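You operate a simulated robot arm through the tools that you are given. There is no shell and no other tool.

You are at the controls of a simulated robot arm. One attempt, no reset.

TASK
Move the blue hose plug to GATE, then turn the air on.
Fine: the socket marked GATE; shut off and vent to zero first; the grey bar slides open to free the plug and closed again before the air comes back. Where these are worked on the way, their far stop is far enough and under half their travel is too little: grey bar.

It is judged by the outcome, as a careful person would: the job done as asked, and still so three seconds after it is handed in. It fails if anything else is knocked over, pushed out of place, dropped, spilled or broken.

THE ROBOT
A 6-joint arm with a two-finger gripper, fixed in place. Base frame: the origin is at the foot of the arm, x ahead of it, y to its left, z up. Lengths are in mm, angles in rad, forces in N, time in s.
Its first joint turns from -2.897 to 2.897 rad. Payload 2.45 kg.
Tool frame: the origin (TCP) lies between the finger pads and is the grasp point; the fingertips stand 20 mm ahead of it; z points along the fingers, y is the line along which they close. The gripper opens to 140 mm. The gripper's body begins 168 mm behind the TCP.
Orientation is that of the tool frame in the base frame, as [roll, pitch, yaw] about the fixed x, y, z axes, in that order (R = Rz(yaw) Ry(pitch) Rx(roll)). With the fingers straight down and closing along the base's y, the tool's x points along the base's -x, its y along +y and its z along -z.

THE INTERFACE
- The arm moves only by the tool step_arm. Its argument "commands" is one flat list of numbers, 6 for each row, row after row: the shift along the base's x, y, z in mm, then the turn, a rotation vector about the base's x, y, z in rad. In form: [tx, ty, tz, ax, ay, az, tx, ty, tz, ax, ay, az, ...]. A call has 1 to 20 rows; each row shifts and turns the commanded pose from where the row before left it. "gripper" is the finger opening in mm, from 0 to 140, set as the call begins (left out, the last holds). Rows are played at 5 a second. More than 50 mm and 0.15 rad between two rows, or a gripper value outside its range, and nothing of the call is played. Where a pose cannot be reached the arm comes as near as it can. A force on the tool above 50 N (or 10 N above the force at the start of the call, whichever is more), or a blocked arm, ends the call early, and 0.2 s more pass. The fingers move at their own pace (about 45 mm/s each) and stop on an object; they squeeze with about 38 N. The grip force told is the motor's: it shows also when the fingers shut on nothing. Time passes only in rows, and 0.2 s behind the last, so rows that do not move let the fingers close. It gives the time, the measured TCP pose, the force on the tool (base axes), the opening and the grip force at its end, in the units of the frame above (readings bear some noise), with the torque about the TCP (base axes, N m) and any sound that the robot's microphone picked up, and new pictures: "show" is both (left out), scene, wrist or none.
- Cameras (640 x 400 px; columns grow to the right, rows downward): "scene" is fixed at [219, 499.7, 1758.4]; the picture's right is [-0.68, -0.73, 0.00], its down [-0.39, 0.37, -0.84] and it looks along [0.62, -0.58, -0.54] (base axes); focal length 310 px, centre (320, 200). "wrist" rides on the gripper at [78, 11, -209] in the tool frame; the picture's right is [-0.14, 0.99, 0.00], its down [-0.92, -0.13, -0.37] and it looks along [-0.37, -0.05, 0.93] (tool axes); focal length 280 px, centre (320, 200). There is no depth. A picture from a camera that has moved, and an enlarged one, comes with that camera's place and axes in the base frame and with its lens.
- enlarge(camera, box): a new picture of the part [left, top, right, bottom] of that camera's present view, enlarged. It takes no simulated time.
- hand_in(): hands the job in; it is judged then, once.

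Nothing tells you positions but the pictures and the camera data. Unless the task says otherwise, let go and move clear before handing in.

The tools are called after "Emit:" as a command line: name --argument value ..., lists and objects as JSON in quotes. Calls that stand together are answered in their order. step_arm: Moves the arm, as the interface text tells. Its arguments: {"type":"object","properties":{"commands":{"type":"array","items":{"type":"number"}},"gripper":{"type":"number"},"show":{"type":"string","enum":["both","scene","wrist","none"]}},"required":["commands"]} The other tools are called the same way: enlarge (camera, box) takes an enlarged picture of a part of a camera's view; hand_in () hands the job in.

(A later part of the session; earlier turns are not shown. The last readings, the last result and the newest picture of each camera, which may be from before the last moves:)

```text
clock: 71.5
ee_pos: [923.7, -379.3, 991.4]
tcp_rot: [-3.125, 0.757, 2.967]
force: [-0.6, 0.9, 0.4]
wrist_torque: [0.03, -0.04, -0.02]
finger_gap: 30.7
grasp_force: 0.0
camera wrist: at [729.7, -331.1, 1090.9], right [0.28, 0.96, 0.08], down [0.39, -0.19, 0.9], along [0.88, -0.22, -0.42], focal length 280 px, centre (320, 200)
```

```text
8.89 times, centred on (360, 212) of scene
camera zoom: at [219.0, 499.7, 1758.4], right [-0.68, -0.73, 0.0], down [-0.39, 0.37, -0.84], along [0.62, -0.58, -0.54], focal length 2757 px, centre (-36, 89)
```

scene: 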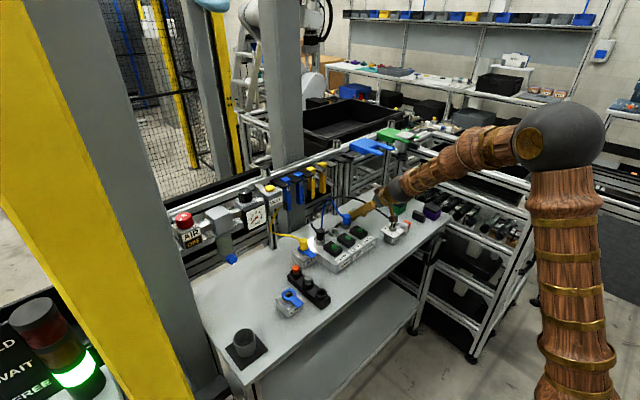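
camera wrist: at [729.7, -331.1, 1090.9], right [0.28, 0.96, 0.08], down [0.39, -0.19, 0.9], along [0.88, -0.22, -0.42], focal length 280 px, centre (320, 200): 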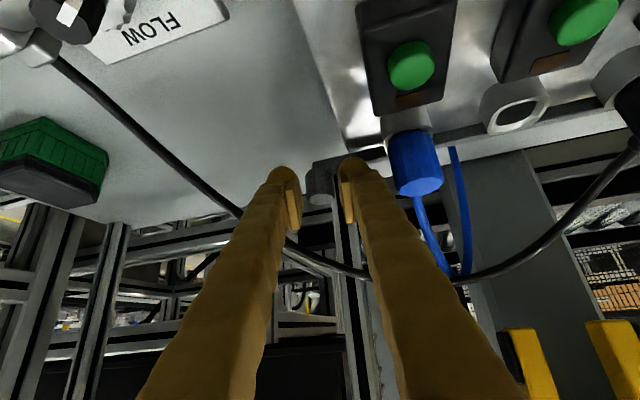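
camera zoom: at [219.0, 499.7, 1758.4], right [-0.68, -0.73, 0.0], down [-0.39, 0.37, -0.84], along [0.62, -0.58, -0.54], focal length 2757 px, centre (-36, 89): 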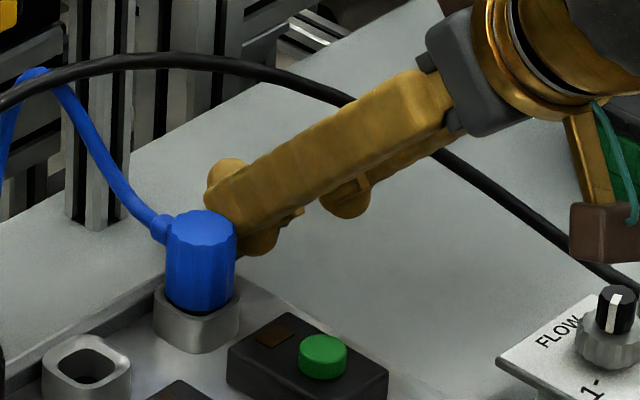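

It's re-centred with the knob between the pads and more room to the blue plug. I'm closing and sliding the bar left to its closed stop.

Emit:
step_arm --commands '[0, 0, 0, 0, 0, 0, 0, 0, 0, 0, 0, 0]' --gripper 16 --show "none"

Emit:
step_arm --commands '[0, 2, 0, 0, 0, 0, 0, 2, 0, 0, 0, 0]' --gripper 16 --show "wrist"

Emit:
enlarge --camera "wrist" --box '[220, 110, 420, 235]'

Emit:
enlarge --camera "scene" --box '[300, 190, 390, 255]'

```text
clock: 72.1
ee_pos: [924.0, -379.9, 992.9]
tcp_rot: [-3.127, 0.757, 2.967]
force: [-7.3, -0.4, 3.4]
wrist_torque: [0.05, -0.03, 0.16]
finger_gap: 18.4
grasp_force: 30.4
```

```text
clock: 72.7
ee_pos: [925.1, -375.8, 991.6]
tcp_rot: [-3.128, 0.757, 2.965]
force: [-9.1, 0.5, 9.8]
wrist_torque: [0.0, -0.16, -0.02]
finger_gap: 19.4
grasp_force: 4.8
camera wrist: at [729.5, -327.2, 1090.9], right [0.28, 0.96, 0.08], down [0.39, -0.19, 0.9], along [0.88, -0.22, -0.42], focal length 280 px, centre (320, 200)
```

wrist: 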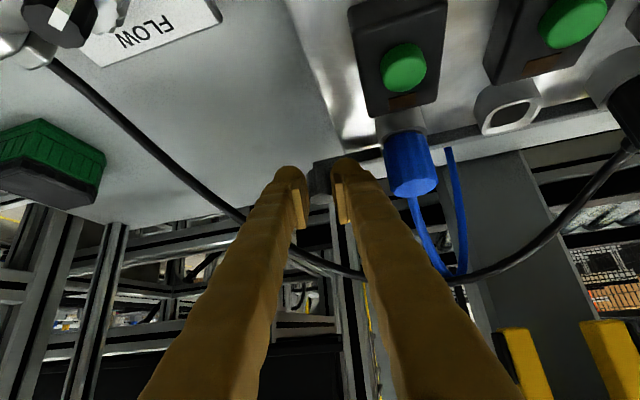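

```text
3.20 times, centred on (320, 172) of wrist
camera zoom: at [729.5, -327.2, 1090.9], right [0.28, 0.96, 0.08], down [0.39, -0.19, 0.9], along [0.88, -0.22, -0.42], focal length 897 px, centre (320, 288)
```

zoom: 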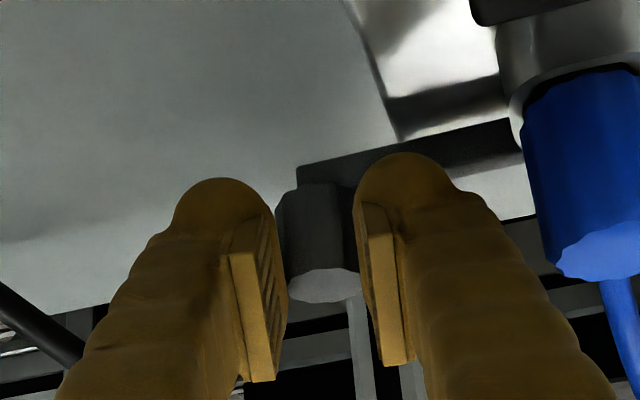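

```text
6.15 times, centred on (345, 222) of scene
camera zoom: at [219.0, 499.7, 1758.4], right [-0.68, -0.73, 0.0], down [-0.39, 0.37, -0.84], along [0.62, -0.58, -0.54], focal length 1908 px, centre (166, 62)
```

zoom: 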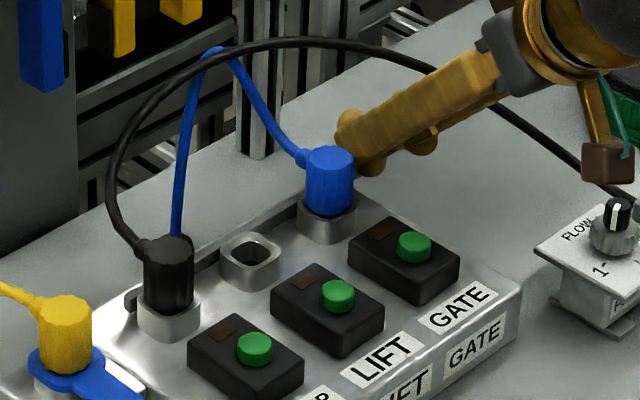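

The bar's left end is showing again beside the CLAMP socket, so it's nearly closed. I'm continuing left until I feel the stop.

Emit:
step_arm --commands '[0.7, 1.9, -0.7, 0, 0, 0, 0, 2, 0, 0, 0, 0]' --gripper 16 --show "none"

Emit:
step_arm --commands '[0, 1.5, 0, 0, 0, 0, 0, 1.5, 0, 0, 0, 0]' --gripper 16 --show "wrist"

Emit:
enlarge --camera "wrist" --box '[220, 110, 420, 235]'

Emit:
enlarge --camera "scene" --box '[300, 190, 390, 255]'

```text
clock: 73.3
ee_pos: [923.7, -372.7, 991.6]
tcp_rot: [-3.126, 0.757, 2.965]
force: [-20.9, 2.3, 27.2]
wrist_torque: [-0.08, -0.33, 0.1]
finger_gap: 18.1
grasp_force: 43.4
```

```text
clock: 73.8
ee_pos: [923.9, -372.8, 993.0]
tcp_rot: [-3.124, 0.756, 2.965]
force: [-16.8, 2.9, 11.4]
wrist_torque: [0.06, -0.05, 0.22]
finger_gap: 18.3
grasp_force: 43.5
stopped in row 2: the force on the tool passed its limit at 53 N (the readings are from after the stop); the commanded pose is now the measured one
camera wrist: at [729.7, -323.2, 1090.3], right [0.28, 0.96, 0.08], down [0.39, -0.19, 0.9], along [0.88, -0.22, -0.42], focal length 280 px, centre (320, 200)
```

wrist: 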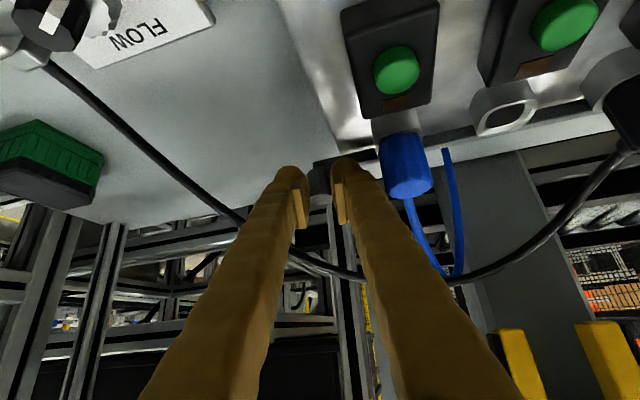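

```text
3.20 times, centred on (320, 172) of wrist
camera zoom: at [729.7, -323.2, 1090.3], right [0.28, 0.96, 0.08], down [0.39, -0.19, 0.9], along [0.88, -0.22, -0.42], focal length 897 px, centre (320, 288)
```

zoom: 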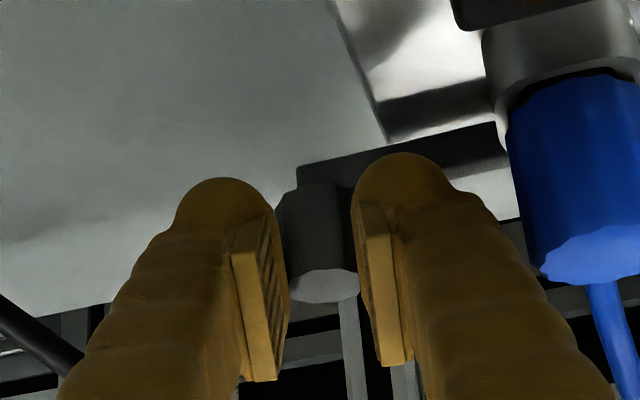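

```text
6.15 times, centred on (345, 222) of scene
camera zoom: at [219.0, 499.7, 1758.4], right [-0.68, -0.73, 0.0], down [-0.39, 0.37, -0.84], along [0.62, -0.58, -0.54], focal length 1908 px, centre (166, 62)
```

zoom: 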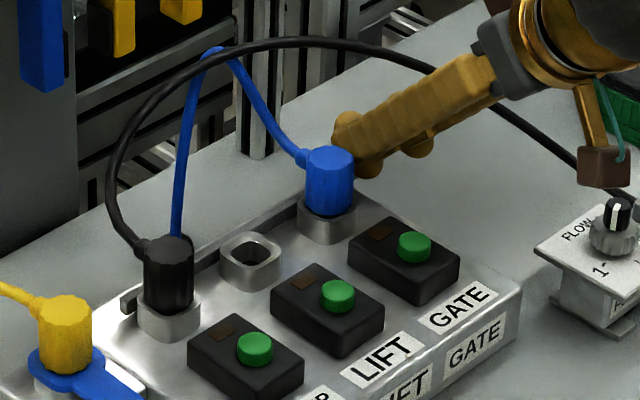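

Force rose to the limit, which suggests the closed stop. I'm comparing the bar's end with the original picture at the same magnification.

Emit:
enlarge --camera "scene" --box '[300, 190, 400, 260]'

Emit:
enlarge --camera "scene" --box '[300, 200, 380, 260]'

```text
5.71 times, centred on (350, 225) of scene
camera zoom: at [219.0, 499.7, 1758.4], right [-0.68, -0.73, 0.0], down [-0.39, 0.37, -0.84], along [0.62, -0.58, -0.54], focal length 1772 px, centre (149, 57)
```

zoom: 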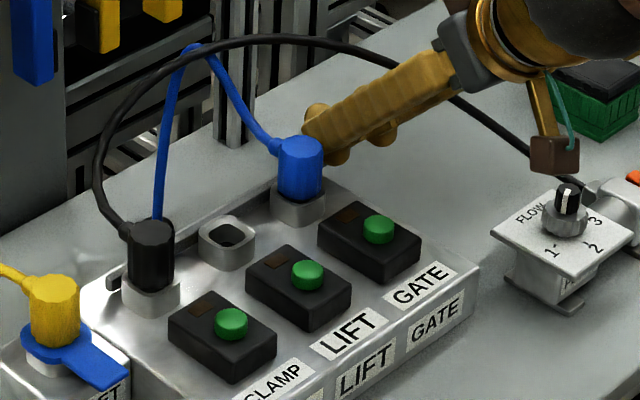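

```text
6.67 times, centred on (340, 230) of scene
camera zoom: at [219.0, 499.7, 1758.4], right [-0.68, -0.73, 0.0], down [-0.39, 0.37, -0.84], along [0.62, -0.58, -0.54], focal length 2068 px, centre (187, 0)
```

zoom: 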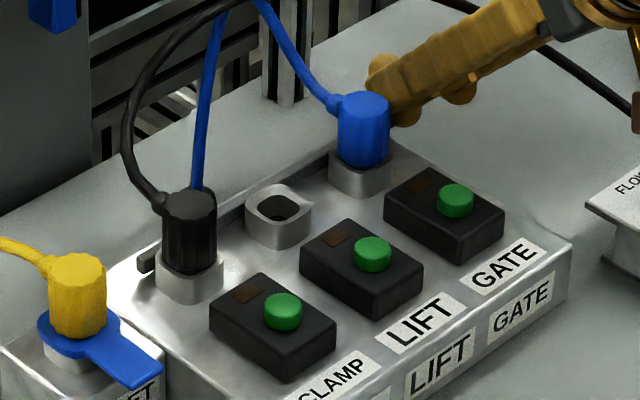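

The bar end matches its original closed position. I'm releasing and backing out the way I came.

Emit:
step_arm --commands '[0, 0, 0, 0, 0, 0, 0, 0, 0, 0, 0, 0]' --gripper 30 --show "none"

Emit:
step_arm --commands '[-7, 0.6, 7.5, 0, 0, 0, -14, 1, 15, 0, 0, 0, -20, 1, 22, 0, 0, 0, -20, 0, 30, 0, 0, 0, 0, 0, 40, 0, 0, 0]' --gripper 30 --show "both"

Emit:
enlarge --camera "scene" --box '[320, 200, 370, 240]'

Emit:
enlarge --camera "scene" --box '[300, 190, 400, 260]'

```text
clock: 74.4
ee_pos: [924.4, -372.0, 992.3]
tcp_rot: [-3.124, 0.757, 2.966]
force: [0.0, -0.3, -0.1]
wrist_torque: [0.03, -0.02, 0.04]
finger_gap: 30.3
grasp_force: 0.1
```

```text
clock: 75.6
ee_pos: [864.1, -370.7, 1105.3]
tcp_rot: [-3.124, 0.756, 2.968]
force: [0.2, 0.2, 0.1]
wrist_torque: [-0.01, -0.02, 0.01]
finger_gap: 30.0
grasp_force: 0.1
camera wrist: at [670.4, -320.9, 1203.6], right [0.28, 0.96, 0.08], down [0.39, -0.19, 0.9], along [0.88, -0.22, -0.42], focal length 280 px, centre (320, 200)
```

scene: 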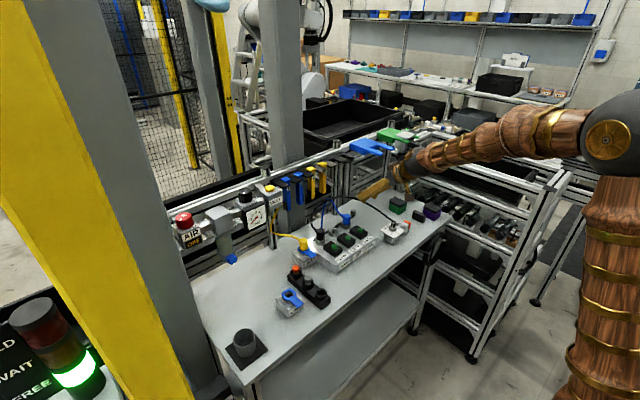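
wrist: 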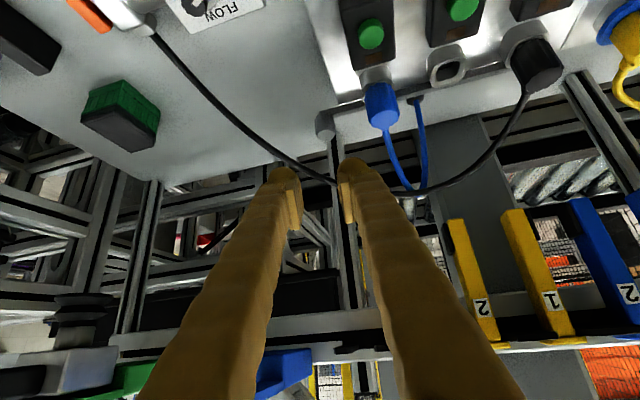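

```text
10.00 times, centred on (345, 220) of scene
camera zoom: at [219.0, 499.7, 1758.4], right [-0.68, -0.73, 0.0], down [-0.39, 0.37, -0.84], along [0.62, -0.58, -0.54], focal length 3101 px, centre (70, 0)
```

zoom: 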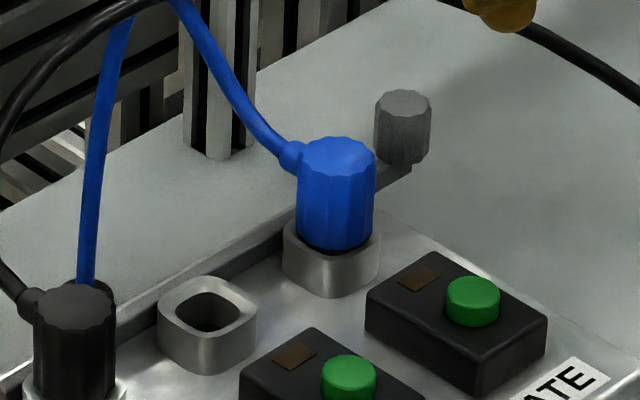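

```text
5.71 times, centred on (350, 225) of scene
camera zoom: at [219.0, 499.7, 1758.4], right [-0.68, -0.73, 0.0], down [-0.39, 0.37, -0.84], along [0.62, -0.58, -0.54], focal length 1772 px, centre (149, 57)
```

zoom: 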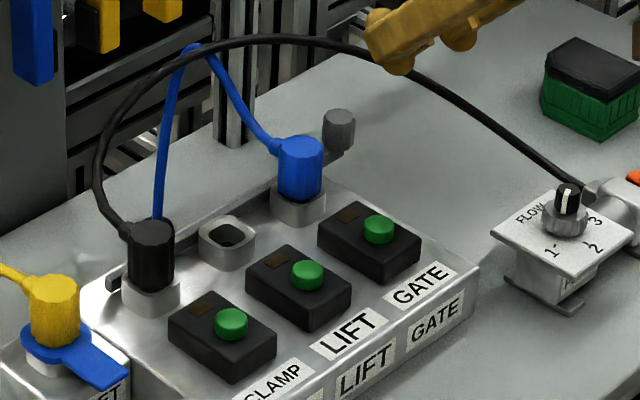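

The bar knob is exactly back at its original closed position, and the blue plug sits seated in GATE. Now I'll straighten the tool and carry it up towards the AIR valve.

Emit:
step_arm --commands '[-10, 5, 30, 0.0221, 0.1243, 0, -10, 5, 30, 0.0221, 0.1243, 0, -10, 10, 30, 0.0221, 0.1243, 0, -10, 10, 30, 0.0221, 0.1243, 0, -10, 10, 30, 0.0221, 0.1243, 0, -5, 20, 30, 0.0221, 0.1243, 0, 0, 40, 10, 0, 0, 0.0875, 0, 40, 10, 0, 0, 0.0875]' --gripper 56 --show "none"

Emit:
step_arm --commands '[0, 45, 10, 0, 0, 0, 0, 45, 10, 0, 0, 0, 0, 45, 10, 0, 0, 0, 0, 45, 10, 0, 0, 0.124, 0, 45, 0, 0, 0, 0.124, 0, 45, 0, 0, 0, 0.124, 0, 45, 0, 0, 0, 0.124, 5, 40, 0, 0, 0, 0.124, 5, 40, 0, 0, 0, 0.124, 5, 30, 0, 0, 0, 0.124, 5, 20, 0, 0, 0, 0.124, 0, 0, 0, 0, 0, 0.124, 0, 0, 0, 0, 0, 0.124]' --gripper 56 --show "both"

```text
clock: 77.4
ee_pos: [809.2, -226.9, 1306.5]
tcp_rot: [-3.124, 0.001, -3.141]
force: [-0.1, 0.3, -1.0]
wrist_torque: [-0.02, 0.04, -0.02]
finger_gap: 56.1
grasp_force: 0.1
```

```text
clock: 80.2
ee_pos: [829.7, 216.1, 1345.3]
tcp_rot: [-3.126, -0.001, -1.901]
force: [-0.1, -0.3, -0.3]
wrist_torque: [0.04, -0.02, -0.03]
finger_gap: 56.1
grasp_force: 0.2
camera wrist: at [790.9, 146.2, 1554.4], right [-0.89, 0.45, -0.02], down [0.41, 0.83, 0.37], along [0.18, 0.32, -0.93], focal length 280 px, centre (320, 200)
```

scene: 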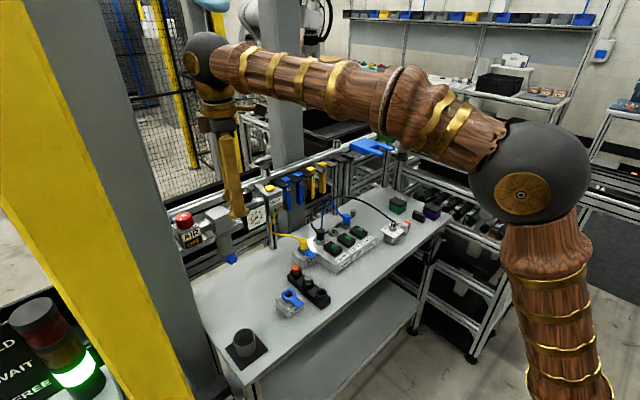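
wrist: 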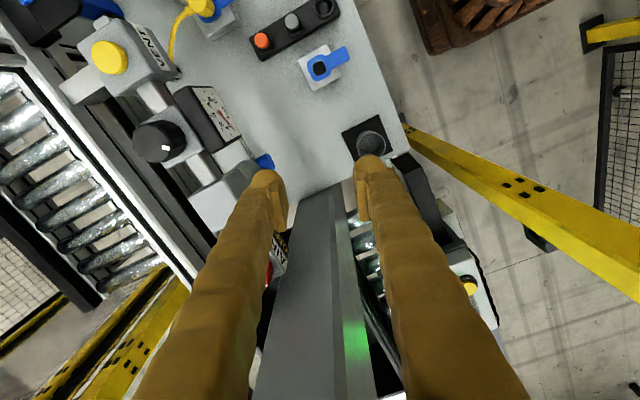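

The arm is back near the AIR valve with the right wrist turn. I'm adding the small lean away from the column and moving to hover over the knob.

Emit:
step_arm --commands '[0, 0, 5, 0.0996, -0.0176, 0, 35, 21, 5, 0, 0, 0, 35, 21, 5, 0, 0, 0, 35, 21, 5, 0, 0, 0, 35, 21, 0, 0, 0, 0]' --gripper 56 --show "both"

Emit:
enlarge --camera "wrist" --box '[220, 80, 420, 205]'

Emit:
enlarge --camera "scene" --box '[130, 120, 290, 260]'

```text
clock: 81.4
ee_pos: [968.6, 299.3, 1369.3]
tcp_rot: [-3.139, 0.102, -1.905]
force: [-1.1, 0.1, 2.4]
wrist_torque: [0.04, -0.18, -0.01]
finger_gap: 56.0
grasp_force: 0.1
camera wrist: at [925.5, 209.6, 1568.6], right [-0.89, 0.45, 0.01], down [0.41, 0.79, 0.46], along [0.2, 0.41, -0.89], focal length 280 px, centre (320, 200)
```

scene: 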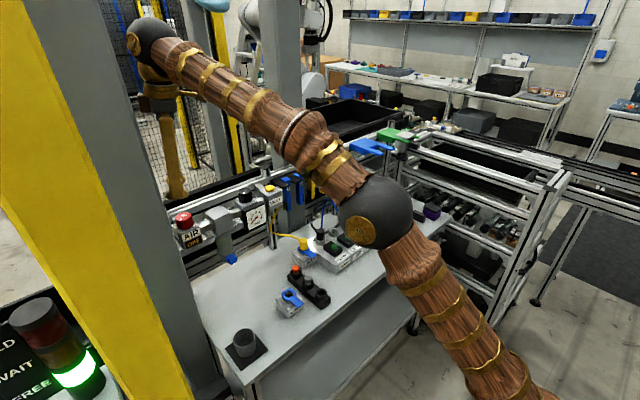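
wrist: 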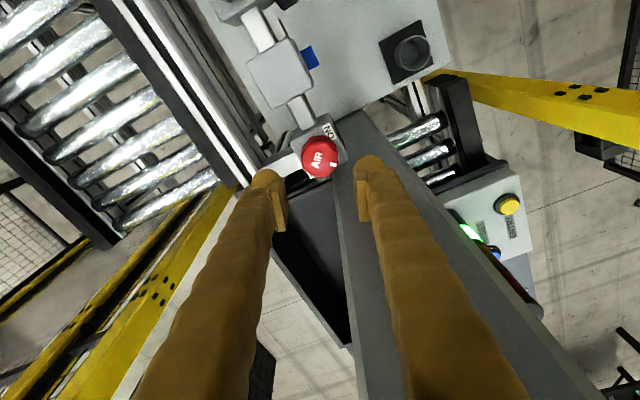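

```text
3.20 times, centred on (320, 142) of wrist
camera zoom: at [925.5, 209.6, 1568.6], right [-0.89, 0.45, 0.01], down [0.41, 0.79, 0.46], along [0.2, 0.41, -0.89], focal length 897 px, centre (320, 384)
```

zoom: 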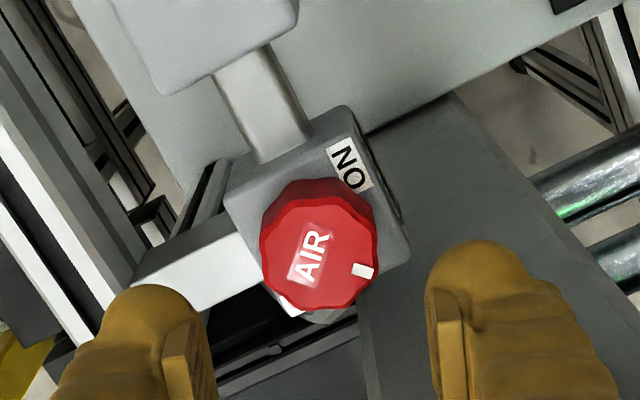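

```text
2.86 times, centred on (210, 190) of scene
camera zoom: at [219.0, 499.7, 1758.4], right [-0.68, -0.73, 0.0], down [-0.39, 0.37, -0.84], along [0.62, -0.58, -0.54], focal length 886 px, centre (634, 229)
```

zoom: 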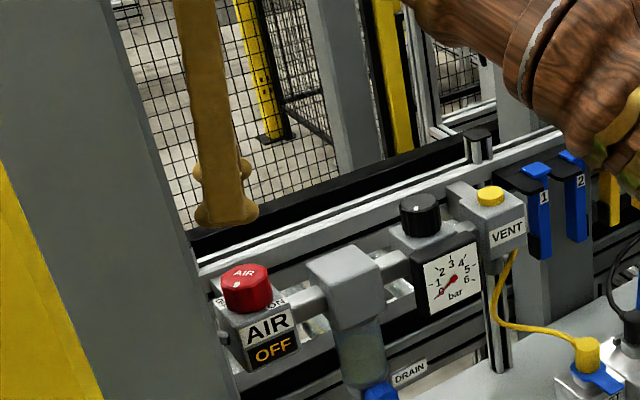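

AIR still reads OFF and the gauge is at 0. I'm shifting about 6 mm to centre on the knob and lowering partway.

Emit:
step_arm --commands '[1.2, 2.7, -15, 0, 0, 0, 1.2, 2.7, -20, 0, 0, 0, 0, 0, -20, 0, 0, 0]' --gripper 56 --show "wrist"

Emit:
enlarge --camera "wrist" --box '[220, 100, 420, 225]'

```text
clock: 82.2
ee_pos: [970.3, 304.2, 1312.5]
tcp_rot: [-3.14, 0.1, -1.904]
force: [-0.1, -0.5, 0.8]
wrist_torque: [0.02, 0.01, -0.02]
finger_gap: 56.1
grasp_force: 0.1
camera wrist: at [928.1, 214.4, 1512.1], right [-0.89, 0.45, 0.01], down [0.41, 0.79, 0.46], along [0.2, 0.41, -0.89], focal length 280 px, centre (320, 200)
```

wrist: 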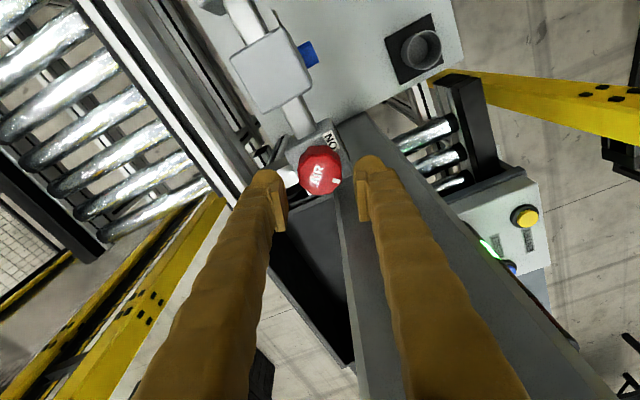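

```text
3.20 times, centred on (320, 162) of wrist
camera zoom: at [928.1, 214.4, 1512.1], right [-0.89, 0.45, 0.01], down [0.41, 0.79, 0.46], along [0.2, 0.41, -0.89], focal length 897 px, centre (320, 320)
```

zoom: 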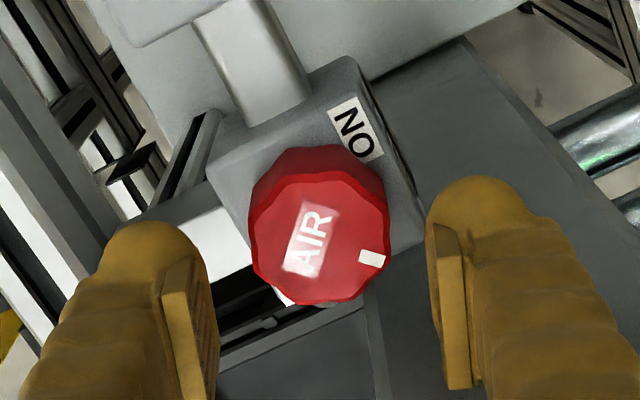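

The knob reads about 1.3 mm off-centre between the fingers. I'm correcting, lowering beside it, and gripping.

Emit:
step_arm --commands '[-1.2, -0.8, -12, 0, 0, 0, 0, 0, -12, 0, 0, 0, 0, 0, -11, 0, 0, 0]' --gripper 56 --show "none"

Emit:
step_arm --commands '[0, 0, 0, 0, 0, 0, 0, 0, 0, 0, 0, 0, 0, 0, 0, 0, 0, 0]' --gripper 30 --show "wrist"

Emit:
enlarge --camera "wrist" --box '[220, 100, 420, 225]'

```text
clock: 83.0
ee_pos: [969.6, 304.7, 1275.9]
tcp_rot: [-3.14, 0.1, -1.903]
force: [0.6, -0.1, 0.3]
wrist_torque: [0.01, 0.02, -0.01]
finger_gap: 56.1
grasp_force: 0.0
```

```text
clock: 83.8
ee_pos: [969.4, 304.8, 1277.3]
tcp_rot: [-3.139, 0.1, -1.903]
force: [10.9, -0.7, 1.6]
wrist_torque: [0.03, -0.11, -0.02]
finger_gap: 40.7
grasp_force: 42.1
camera wrist: at [927.1, 213.8, 1476.7], right [-0.89, 0.45, 0.01], down [0.41, 0.79, 0.46], along [0.2, 0.41, -0.89], focal length 280 px, centre (320, 200)
```

wrist: 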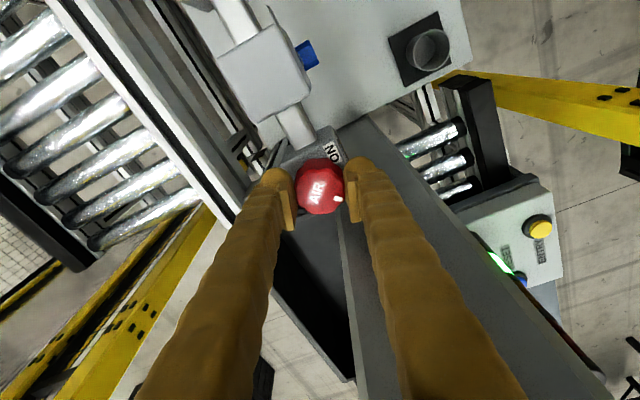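

```text
3.20 times, centred on (320, 162) of wrist
camera zoom: at [927.1, 213.8, 1476.7], right [-0.89, 0.45, 0.01], down [0.41, 0.79, 0.46], along [0.2, 0.41, -0.89], focal length 897 px, centre (320, 320)
```

zoom: 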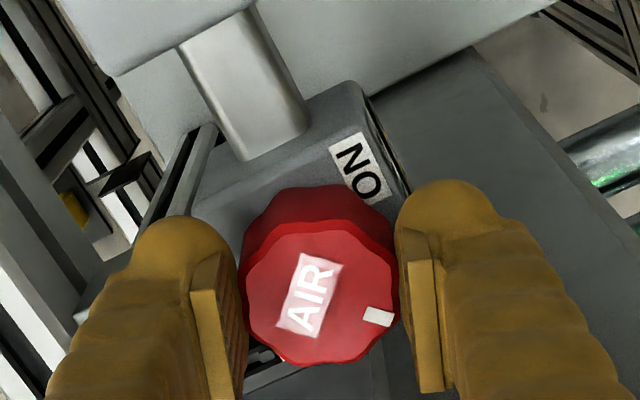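

I have a firm grip. I'm turning counter-clockwise towards ON, rotating about the knob's own centre.

Emit:
step_arm --commands '[0.4, 0, 0, 0, 0, 0, -0.2, -0.1, 0, 0, 0, 0.1, -0.2, -0.1, 0, 0, 0, 0.1, -0.2, -0.15, 0, 0, 0, 0.1]' --gripper 30 --show "none"

Emit:
step_arm --commands '[-0.2, -0.15, 0, 0, 0, 0.1, -0.2, -0.15, 0, 0, 0, 0.1, -0.2, -0.15, 0, 0, 0, 0.1]' --gripper 30 --show "wrist"

Emit:
enlarge --camera "wrist" --box '[220, 100, 420, 225]'

```text
clock: 84.8
ee_pos: [969.4, 303.3, 1275.7]
tcp_rot: [-3.141, 0.099, -1.605]
force: [11.8, -1.7, 2.4]
wrist_torque: [-0.2, -0.11, 0.01]
finger_gap: 40.6
grasp_force: 45.1
```

```text
clock: 85.7
ee_pos: [970.6, 303.5, 1277.2]
tcp_rot: [-3.137, 0.099, -1.305]
force: [9.9, 3.9, -3.0]
wrist_torque: [0.04, -0.06, 0.02]
finger_gap: 40.7
grasp_force: 45.3
stopped in row 3: the force on the tool passed its limit at 52 N (the readings are from after the stop); the commanded pose is now the measured one
camera wrist: at [984.9, 205.0, 1476.6], right [-0.99, -0.13, 0.01], down [-0.11, 0.88, 0.46], along [-0.07, 0.45, -0.89], focal length 280 px, centre (320, 200)
```

wrist: 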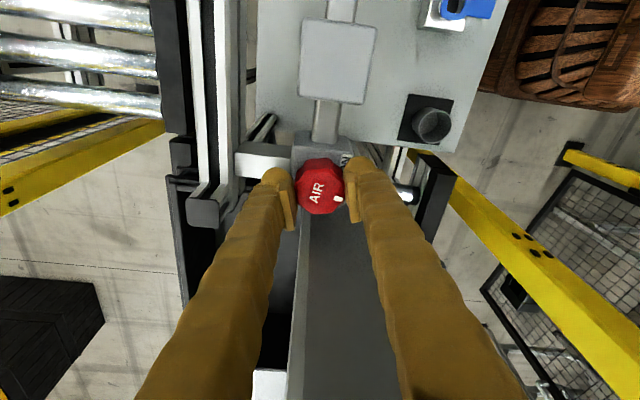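

```text
3.20 times, centred on (320, 162) of wrist
camera zoom: at [984.9, 205.0, 1476.6], right [-0.99, -0.13, 0.01], down [-0.11, 0.88, 0.46], along [-0.07, 0.45, -0.89], focal length 897 px, centre (320, 320)
```

zoom: 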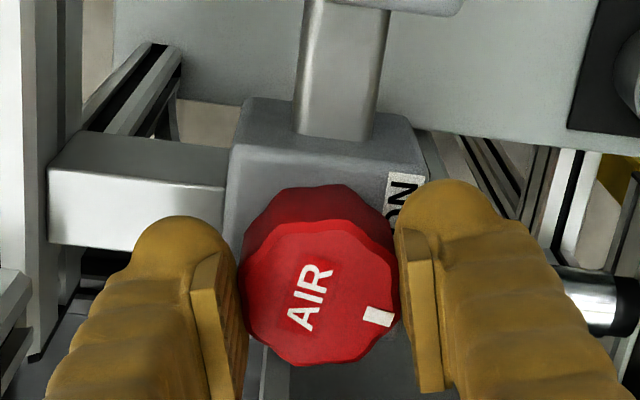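

The knob has turned about 34° with the grip. I'm removing the side load and continuing.

Emit:
step_arm --commands '[0.6, 0.2, 0, 0, 0, 0, 0, 0, 0, 0, 0, 0.08, 0, 0, 0, 0, 0, 0.08]' --gripper 30 --show "none"

Emit:
step_arm --commands '[0, 0, 0, 0, 0, 0.08, 0, 0, 0, 0, 0, 0.08]' --gripper 30 --show "wrist"

Emit:
enlarge --camera "wrist" --box '[220, 100, 420, 225]'

Emit:
enlarge --camera "scene" --box '[130, 120, 290, 260]'

```text
clock: 86.5
ee_pos: [971.7, 304.0, 1275.7]
tcp_rot: [-3.137, 0.1, -1.144]
force: [7.5, -5.5, -3.3]
wrist_torque: [-0.05, 0.03, 0.0]
finger_gap: 40.6
grasp_force: 45.3
```

```text
clock: 87.1
ee_pos: [970.5, 304.7, 1276.0]
tcp_rot: [-3.138, 0.1, -0.984]
force: [2.4, -15.1, -10.5]
wrist_torque: [-0.28, -0.03, -0.02]
finger_gap: 40.7
grasp_force: 44.9
camera wrist: at [1015.7, 215.0, 1476.7], right [-0.9, -0.43, 0.01], down [-0.38, 0.8, 0.46], along [-0.21, 0.41, -0.89], focal length 280 px, centre (320, 200)
```

wrist: 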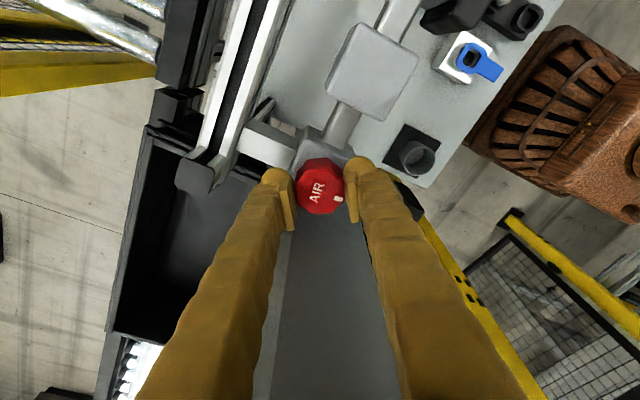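

```text
3.20 times, centred on (320, 162) of wrist
camera zoom: at [1015.7, 215.0, 1476.7], right [-0.9, -0.43, 0.01], down [-0.38, 0.8, 0.46], along [-0.21, 0.41, -0.89], focal length 897 px, centre (320, 320)
```

zoom: 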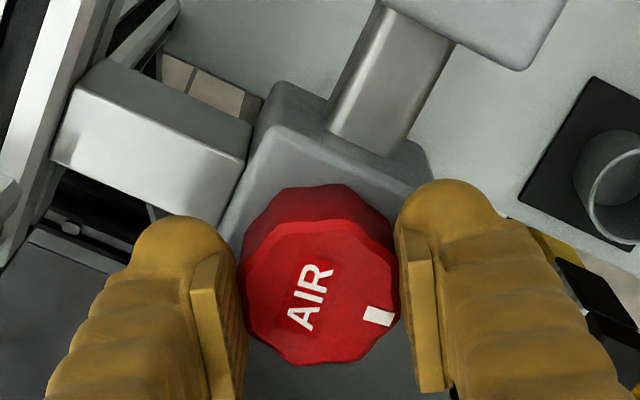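

```text
2.86 times, centred on (210, 190) of scene
camera zoom: at [219.0, 499.7, 1758.4], right [-0.68, -0.73, 0.0], down [-0.39, 0.37, -0.84], along [0.62, -0.58, -0.54], focal length 886 px, centre (634, 229)
```

zoom: 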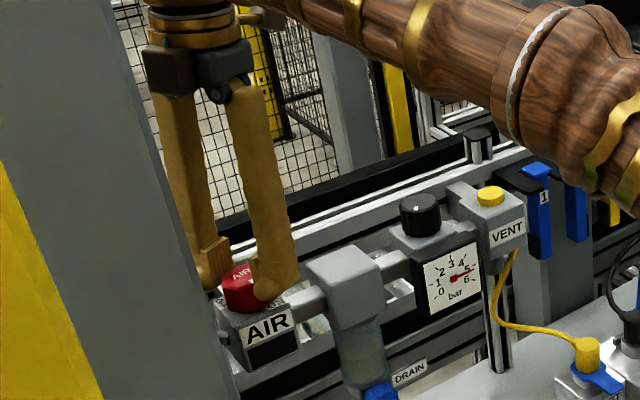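

The gauge is already coming up to about 6 bar. I need a second stroke to reach the ON stop, so I'm opening slightly, rotating back and regripping.

Emit:
step_arm --commands '[0, 0, 0, 0, 0, 0, 0, 0, 0, 0, 0, 0]' --gripper 54 --show "none"

Emit:
step_arm --commands '[0, -0.8, 0, 0, 0, -0.115, 0, -0.8, 0, 0, 0, -0.115, 0, 0, 0, 0, 0, -0.115, 0, 0, 0, 0, 0, -0.115, 0, 0, 0, 0, 0, -0.115, 0, 0, 0, 0, 0, -0.115, 0, 0, 0, 0, 0, -0.1, 0, 0, 0, 0, 0, -0.1]' --gripper 54 --show "wrist"

Emit:
enlarge --camera "wrist" --box '[220, 100, 420, 225]'

```text
clock: 87.7
ee_pos: [969.9, 305.5, 1277.3]
tcp_rot: [-3.135, 0.102, -0.985]
force: [0.6, -0.7, 0.6]
wrist_torque: [-0.01, -0.03, 0.01]
finger_gap: 54.1
grasp_force: 0.0
```

```text
clock: 89.5
ee_pos: [969.3, 302.8, 1276.1]
tcp_rot: [-3.136, 0.102, -1.876]
force: [0.3, 0.0, -0.1]
wrist_torque: [-0.02, 0.0, -0.02]
finger_gap: 54.0
grasp_force: 0.0
camera wrist: at [929.8, 212.3, 1476.8], right [-0.9, 0.43, 0.01], down [0.38, 0.8, 0.46], along [0.19, 0.42, -0.89], focal length 280 px, centre (320, 200)
```

wrist: 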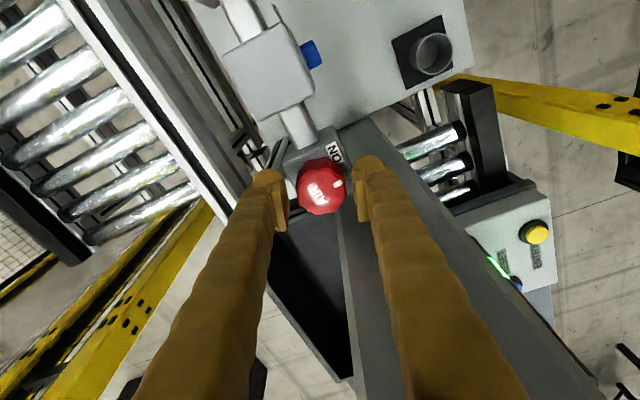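

```text
3.20 times, centred on (320, 162) of wrist
camera zoom: at [929.8, 212.3, 1476.8], right [-0.9, 0.43, 0.01], down [0.38, 0.8, 0.46], along [0.19, 0.42, -0.89], focal length 897 px, centre (320, 320)
```

zoom: 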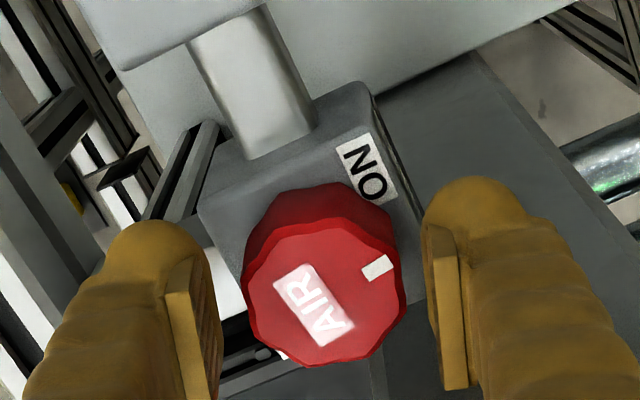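

Ready for the second stroke: regripping and turning the rest of the way to ON.

Emit:
step_arm --commands '[0, 0, 0, 0, 0, 0, 0, 0, 0, 0, 0, 0, 0, 0, 0, 0, 0, 0]' --gripper 30 --show "none"

Emit:
step_arm --commands '[0, 0, 0, 0, 0, 0.08, 0, 0, 0, 0, 0, 0.08, 0, 0, 0, 0, 0, 0.08]' --gripper 30 --show "none"

```text
clock: 90.3
ee_pos: [970.1, 303.8, 1276.7]
tcp_rot: [-3.138, 0.099, -1.875]
force: [-23.8, 4.2, -5.3]
wrist_torque: [0.08, 0.26, 0.02]
finger_gap: 40.6
grasp_force: 43.6
```

```text
clock: 91.1
ee_pos: [970.4, 304.6, 1276.6]
tcp_rot: [-3.136, 0.101, -1.633]
force: [-19.1, 25.9, -9.2]
wrist_torque: [0.21, 0.13, 0.04]
finger_gap: 40.7
grasp_force: 45.1
```

Emit:
step_arm --commands '[-0.7, 0.9, -0.3, 0, 0, 0, 0, 0, 0, 0, 0, 0.08, 0, 0, 0, 0, 0, 0.08]' --gripper 30 --show "none"

Emit:
step_arm --commands '[0, 0, 0, 0, 0, 0.08, 0, 0, 0, 0, 0, 0.08]' --gripper 30 --show "wrist"

Emit:
enlarge --camera "wrist" --box '[220, 100, 420, 225]'

Emit:
enlarge --camera "scene" --box '[130, 120, 290, 260]'

```text
clock: 91.9
ee_pos: [969.8, 304.1, 1276.7]
tcp_rot: [-3.135, 0.1, -1.474]
force: [26.1, 24.3, -3.1]
wrist_torque: [0.22, -0.34, -0.01]
finger_gap: 40.7
grasp_force: 45.2
```

```text
clock: 92.5
ee_pos: [971.3, 302.2, 1277.0]
tcp_rot: [-3.136, 0.099, -1.316]
force: [48.9, 7.5, 1.7]
wrist_torque: [0.01, -0.51, -0.12]
finger_gap: 40.3
grasp_force: 45.2
camera wrist: at [983.6, 203.6, 1477.0], right [-0.99, -0.12, 0.01], down [-0.1, 0.88, 0.46], along [-0.06, 0.46, -0.89], focal length 280 px, centre (320, 200)
```

wrist: 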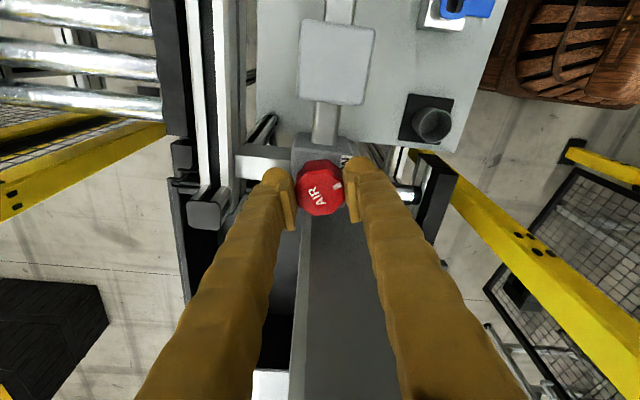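

```text
3.20 times, centred on (320, 162) of wrist
camera zoom: at [983.6, 203.6, 1477.0], right [-0.99, -0.12, 0.01], down [-0.1, 0.88, 0.46], along [-0.06, 0.46, -0.89], focal length 897 px, centre (320, 320)
```

zoom: 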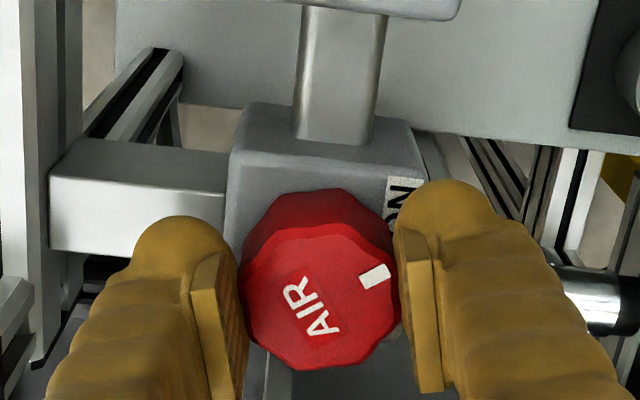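

```text
2.86 times, centred on (210, 190) of scene
camera zoom: at [219.0, 499.7, 1758.4], right [-0.68, -0.73, 0.0], down [-0.39, 0.37, -0.84], along [0.62, -0.58, -0.54], focal length 886 px, centre (634, 229)
```

zoom: 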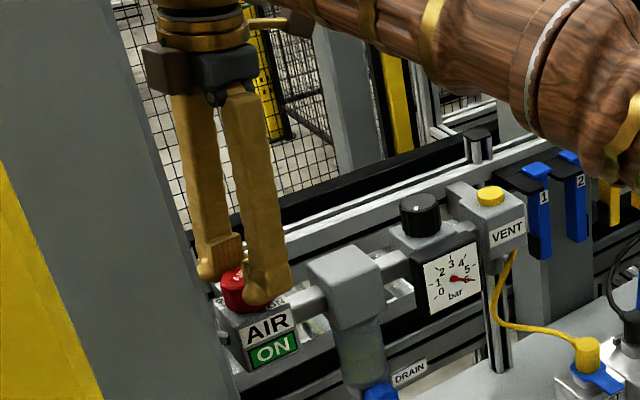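

The window reads ON and the gauge shows about 6 bar. I'll take off the side load and turn the last few degrees to the ON stop.

Emit:
step_arm --commands '[1.5, 0.2, 0, 0, 0, 0, 0.5, 0, 0, 0, 0, 0.06, 0, 0, 0, 0, 0, 0.06]' --gripper 30 --show "wrist"

Emit:
enlarge --camera "wrist" --box '[220, 100, 420, 225]'

```text
clock: 93.3
ee_pos: [970.1, 303.0, 1277.0]
tcp_rot: [-3.136, 0.098, -1.196]
force: [11.1, -14.1, 7.4]
wrist_torque: [-0.06, -0.02, -0.02]
finger_gap: 40.3
grasp_force: 44.7
camera wrist: at [996.3, 206.1, 1477.0], right [-0.97, -0.24, 0.01], down [-0.21, 0.86, 0.46], along [-0.12, 0.44, -0.89], focal length 280 px, centre (320, 200)
```

wrist: 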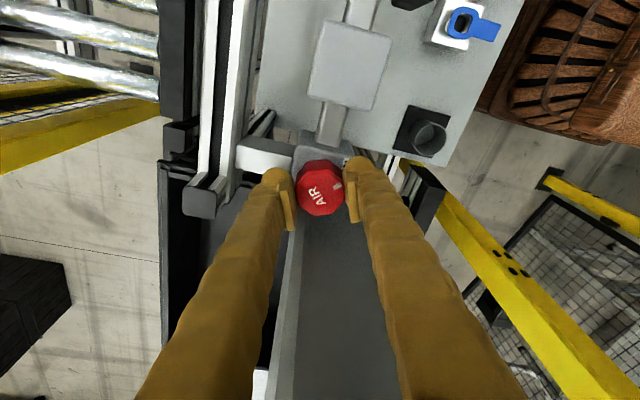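

```text
3.20 times, centred on (320, 162) of wrist
camera zoom: at [996.3, 206.1, 1477.0], right [-0.97, -0.24, 0.01], down [-0.21, 0.86, 0.46], along [-0.12, 0.44, -0.89], focal length 897 px, centre (320, 320)
```

zoom: 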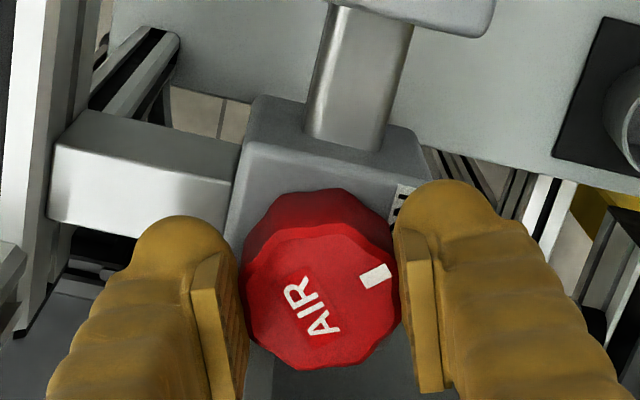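

Emit:
step_arm --commands '[0, -0.5, 0, 0, 0, 0.06, 0, 0, 0, 0, 0, 0.06]' --gripper 30 --show "wrist"

Emit:
enlarge --camera "wrist" --box '[220, 100, 420, 225]'

Emit:
enlarge --camera "scene" --box '[150, 160, 290, 260]'

```text
clock: 93.9
ee_pos: [970.9, 303.8, 1276.0]
tcp_rot: [-3.135, 0.101, -1.074]
force: [17.6, 3.3, 17.7]
wrist_torque: [0.17, -0.17, -0.58]
finger_gap: 39.7
grasp_force: 44.6
camera wrist: at [1007.1, 210.6, 1476.6], right [-0.94, -0.35, 0.01], down [-0.31, 0.83, 0.46], along [-0.17, 0.43, -0.89], focal length 280 px, centre (320, 200)
```

wrist: 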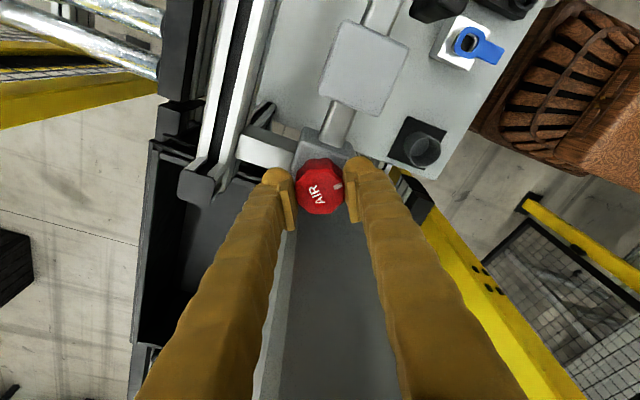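

```text
3.20 times, centred on (320, 162) of wrist
camera zoom: at [1007.1, 210.6, 1476.6], right [-0.94, -0.35, 0.01], down [-0.31, 0.83, 0.46], along [-0.17, 0.43, -0.89], focal length 897 px, centre (320, 320)
```

zoom: 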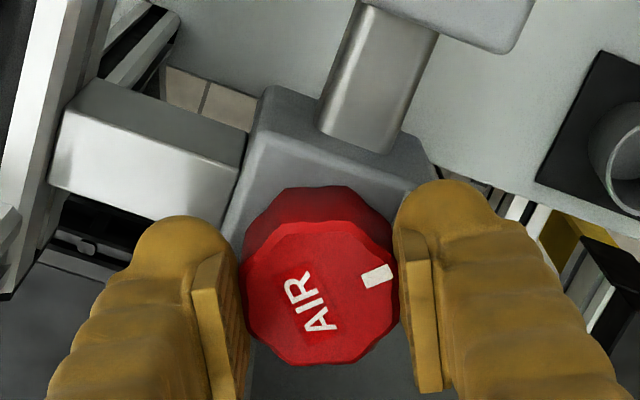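

```text
4.00 times, centred on (220, 210) of scene
camera zoom: at [219.0, 499.7, 1758.4], right [-0.68, -0.73, 0.0], down [-0.39, 0.37, -0.84], along [0.62, -0.58, -0.54], focal length 1240 px, centre (720, 160)
```

zoom: 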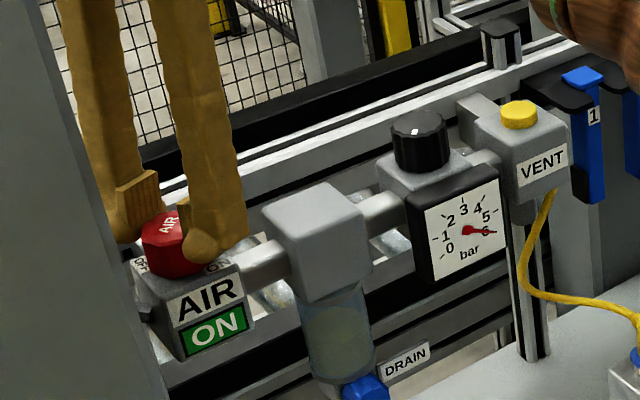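

Torque shows the ON stop: AIR reads ON and the gauge is at 6 bar. I'm releasing, lifting straight up, and moving clear.

Emit:
step_arm --commands '[0, 0, 0, 0, 0, 0, 0, 0, 0, 0, 0, 0]' --gripper 56 --show "none"

Emit:
step_arm --commands '[0, -0.5, 12, 0, 0, 0, 0, 0, 25, 0, 0, 0, 0, 0, 35, 0, 0, 0, 0, -20, 30, 0, 0, 0, -15, -40, 10, 0, 0, 0, -40, -25, 0, 0, 0, 0, -40, -25, 0, 0, 0, 0, -40, -20, 0, 0, 0, 0]' --gripper 56 --show "both"

Emit:
enlarge --camera "scene" --box '[150, 160, 290, 260]'

Emit:
enlarge --camera "scene" --box '[270, 180, 430, 310]'

```text
clock: 94.5
ee_pos: [970.2, 302.0, 1275.0]
tcp_rot: [-3.138, 0.101, -1.075]
force: [0.3, 0.3, -0.6]
wrist_torque: [-0.01, 0.0, -0.04]
finger_gap: 56.1
grasp_force: 0.1
```

```text
clock: 96.3
ee_pos: [832.7, 170.5, 1380.3]
tcp_rot: [-3.137, 0.102, -1.075]
force: [0.3, 0.4, -1.1]
wrist_torque: [-0.04, 0.09, 0.03]
finger_gap: 56.0
grasp_force: 0.0
out of reach, approached as far as the arm can: row 4
camera wrist: at [870.6, 77.6, 1581.5], right [-0.94, -0.35, 0.01], down [-0.31, 0.83, 0.46], along [-0.17, 0.43, -0.89], focal length 280 px, centre (320, 200)
```

scene: 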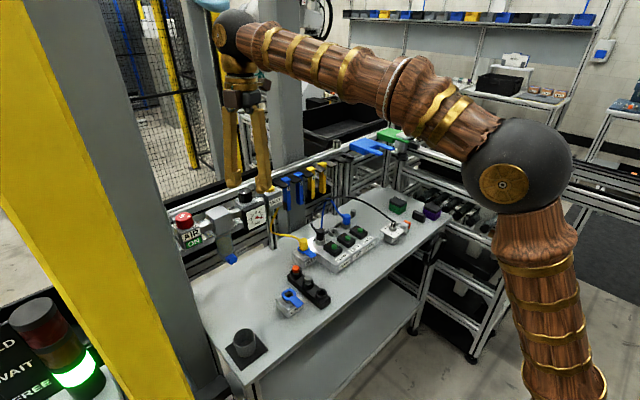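
wrist: 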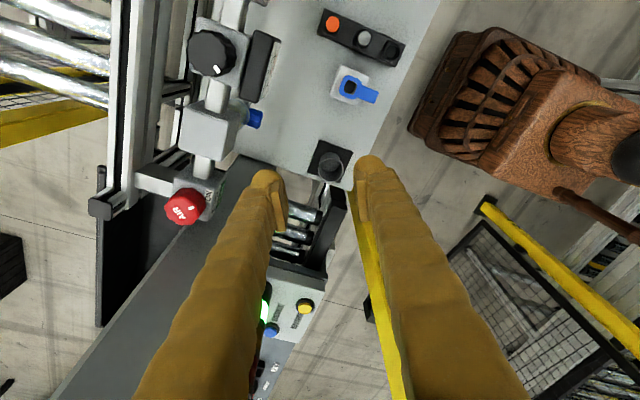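

```text
4.00 times, centred on (220, 210) of scene
camera zoom: at [219.0, 499.7, 1758.4], right [-0.68, -0.73, 0.0], down [-0.39, 0.37, -0.84], along [0.62, -0.58, -0.54], focal length 1240 px, centre (720, 160)
```

zoom: 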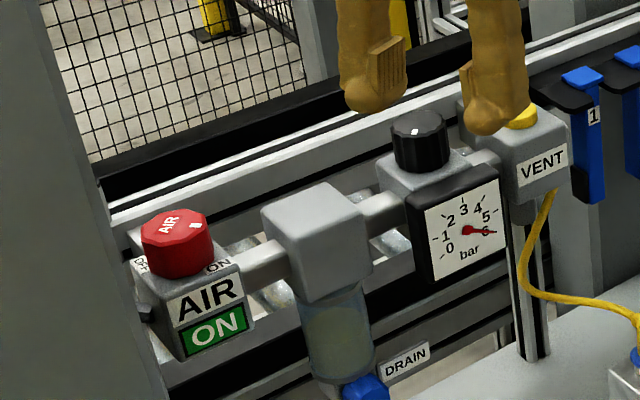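

```text
3.08 times, centred on (350, 245) of scene
camera zoom: at [219.0, 499.7, 1758.4], right [-0.68, -0.73, 0.0], down [-0.39, 0.37, -0.84], along [0.62, -0.58, -0.54], focal length 954 px, centre (228, 62)
```

zoom: 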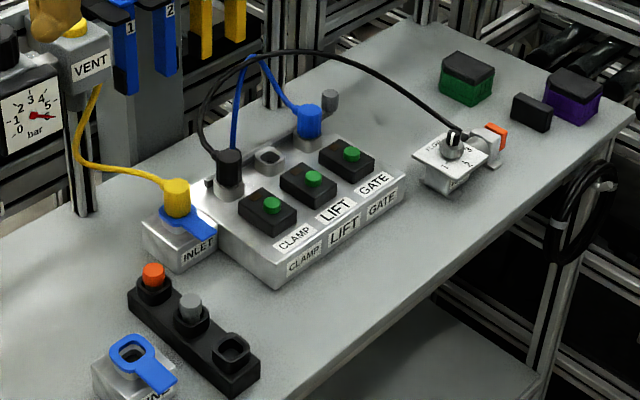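

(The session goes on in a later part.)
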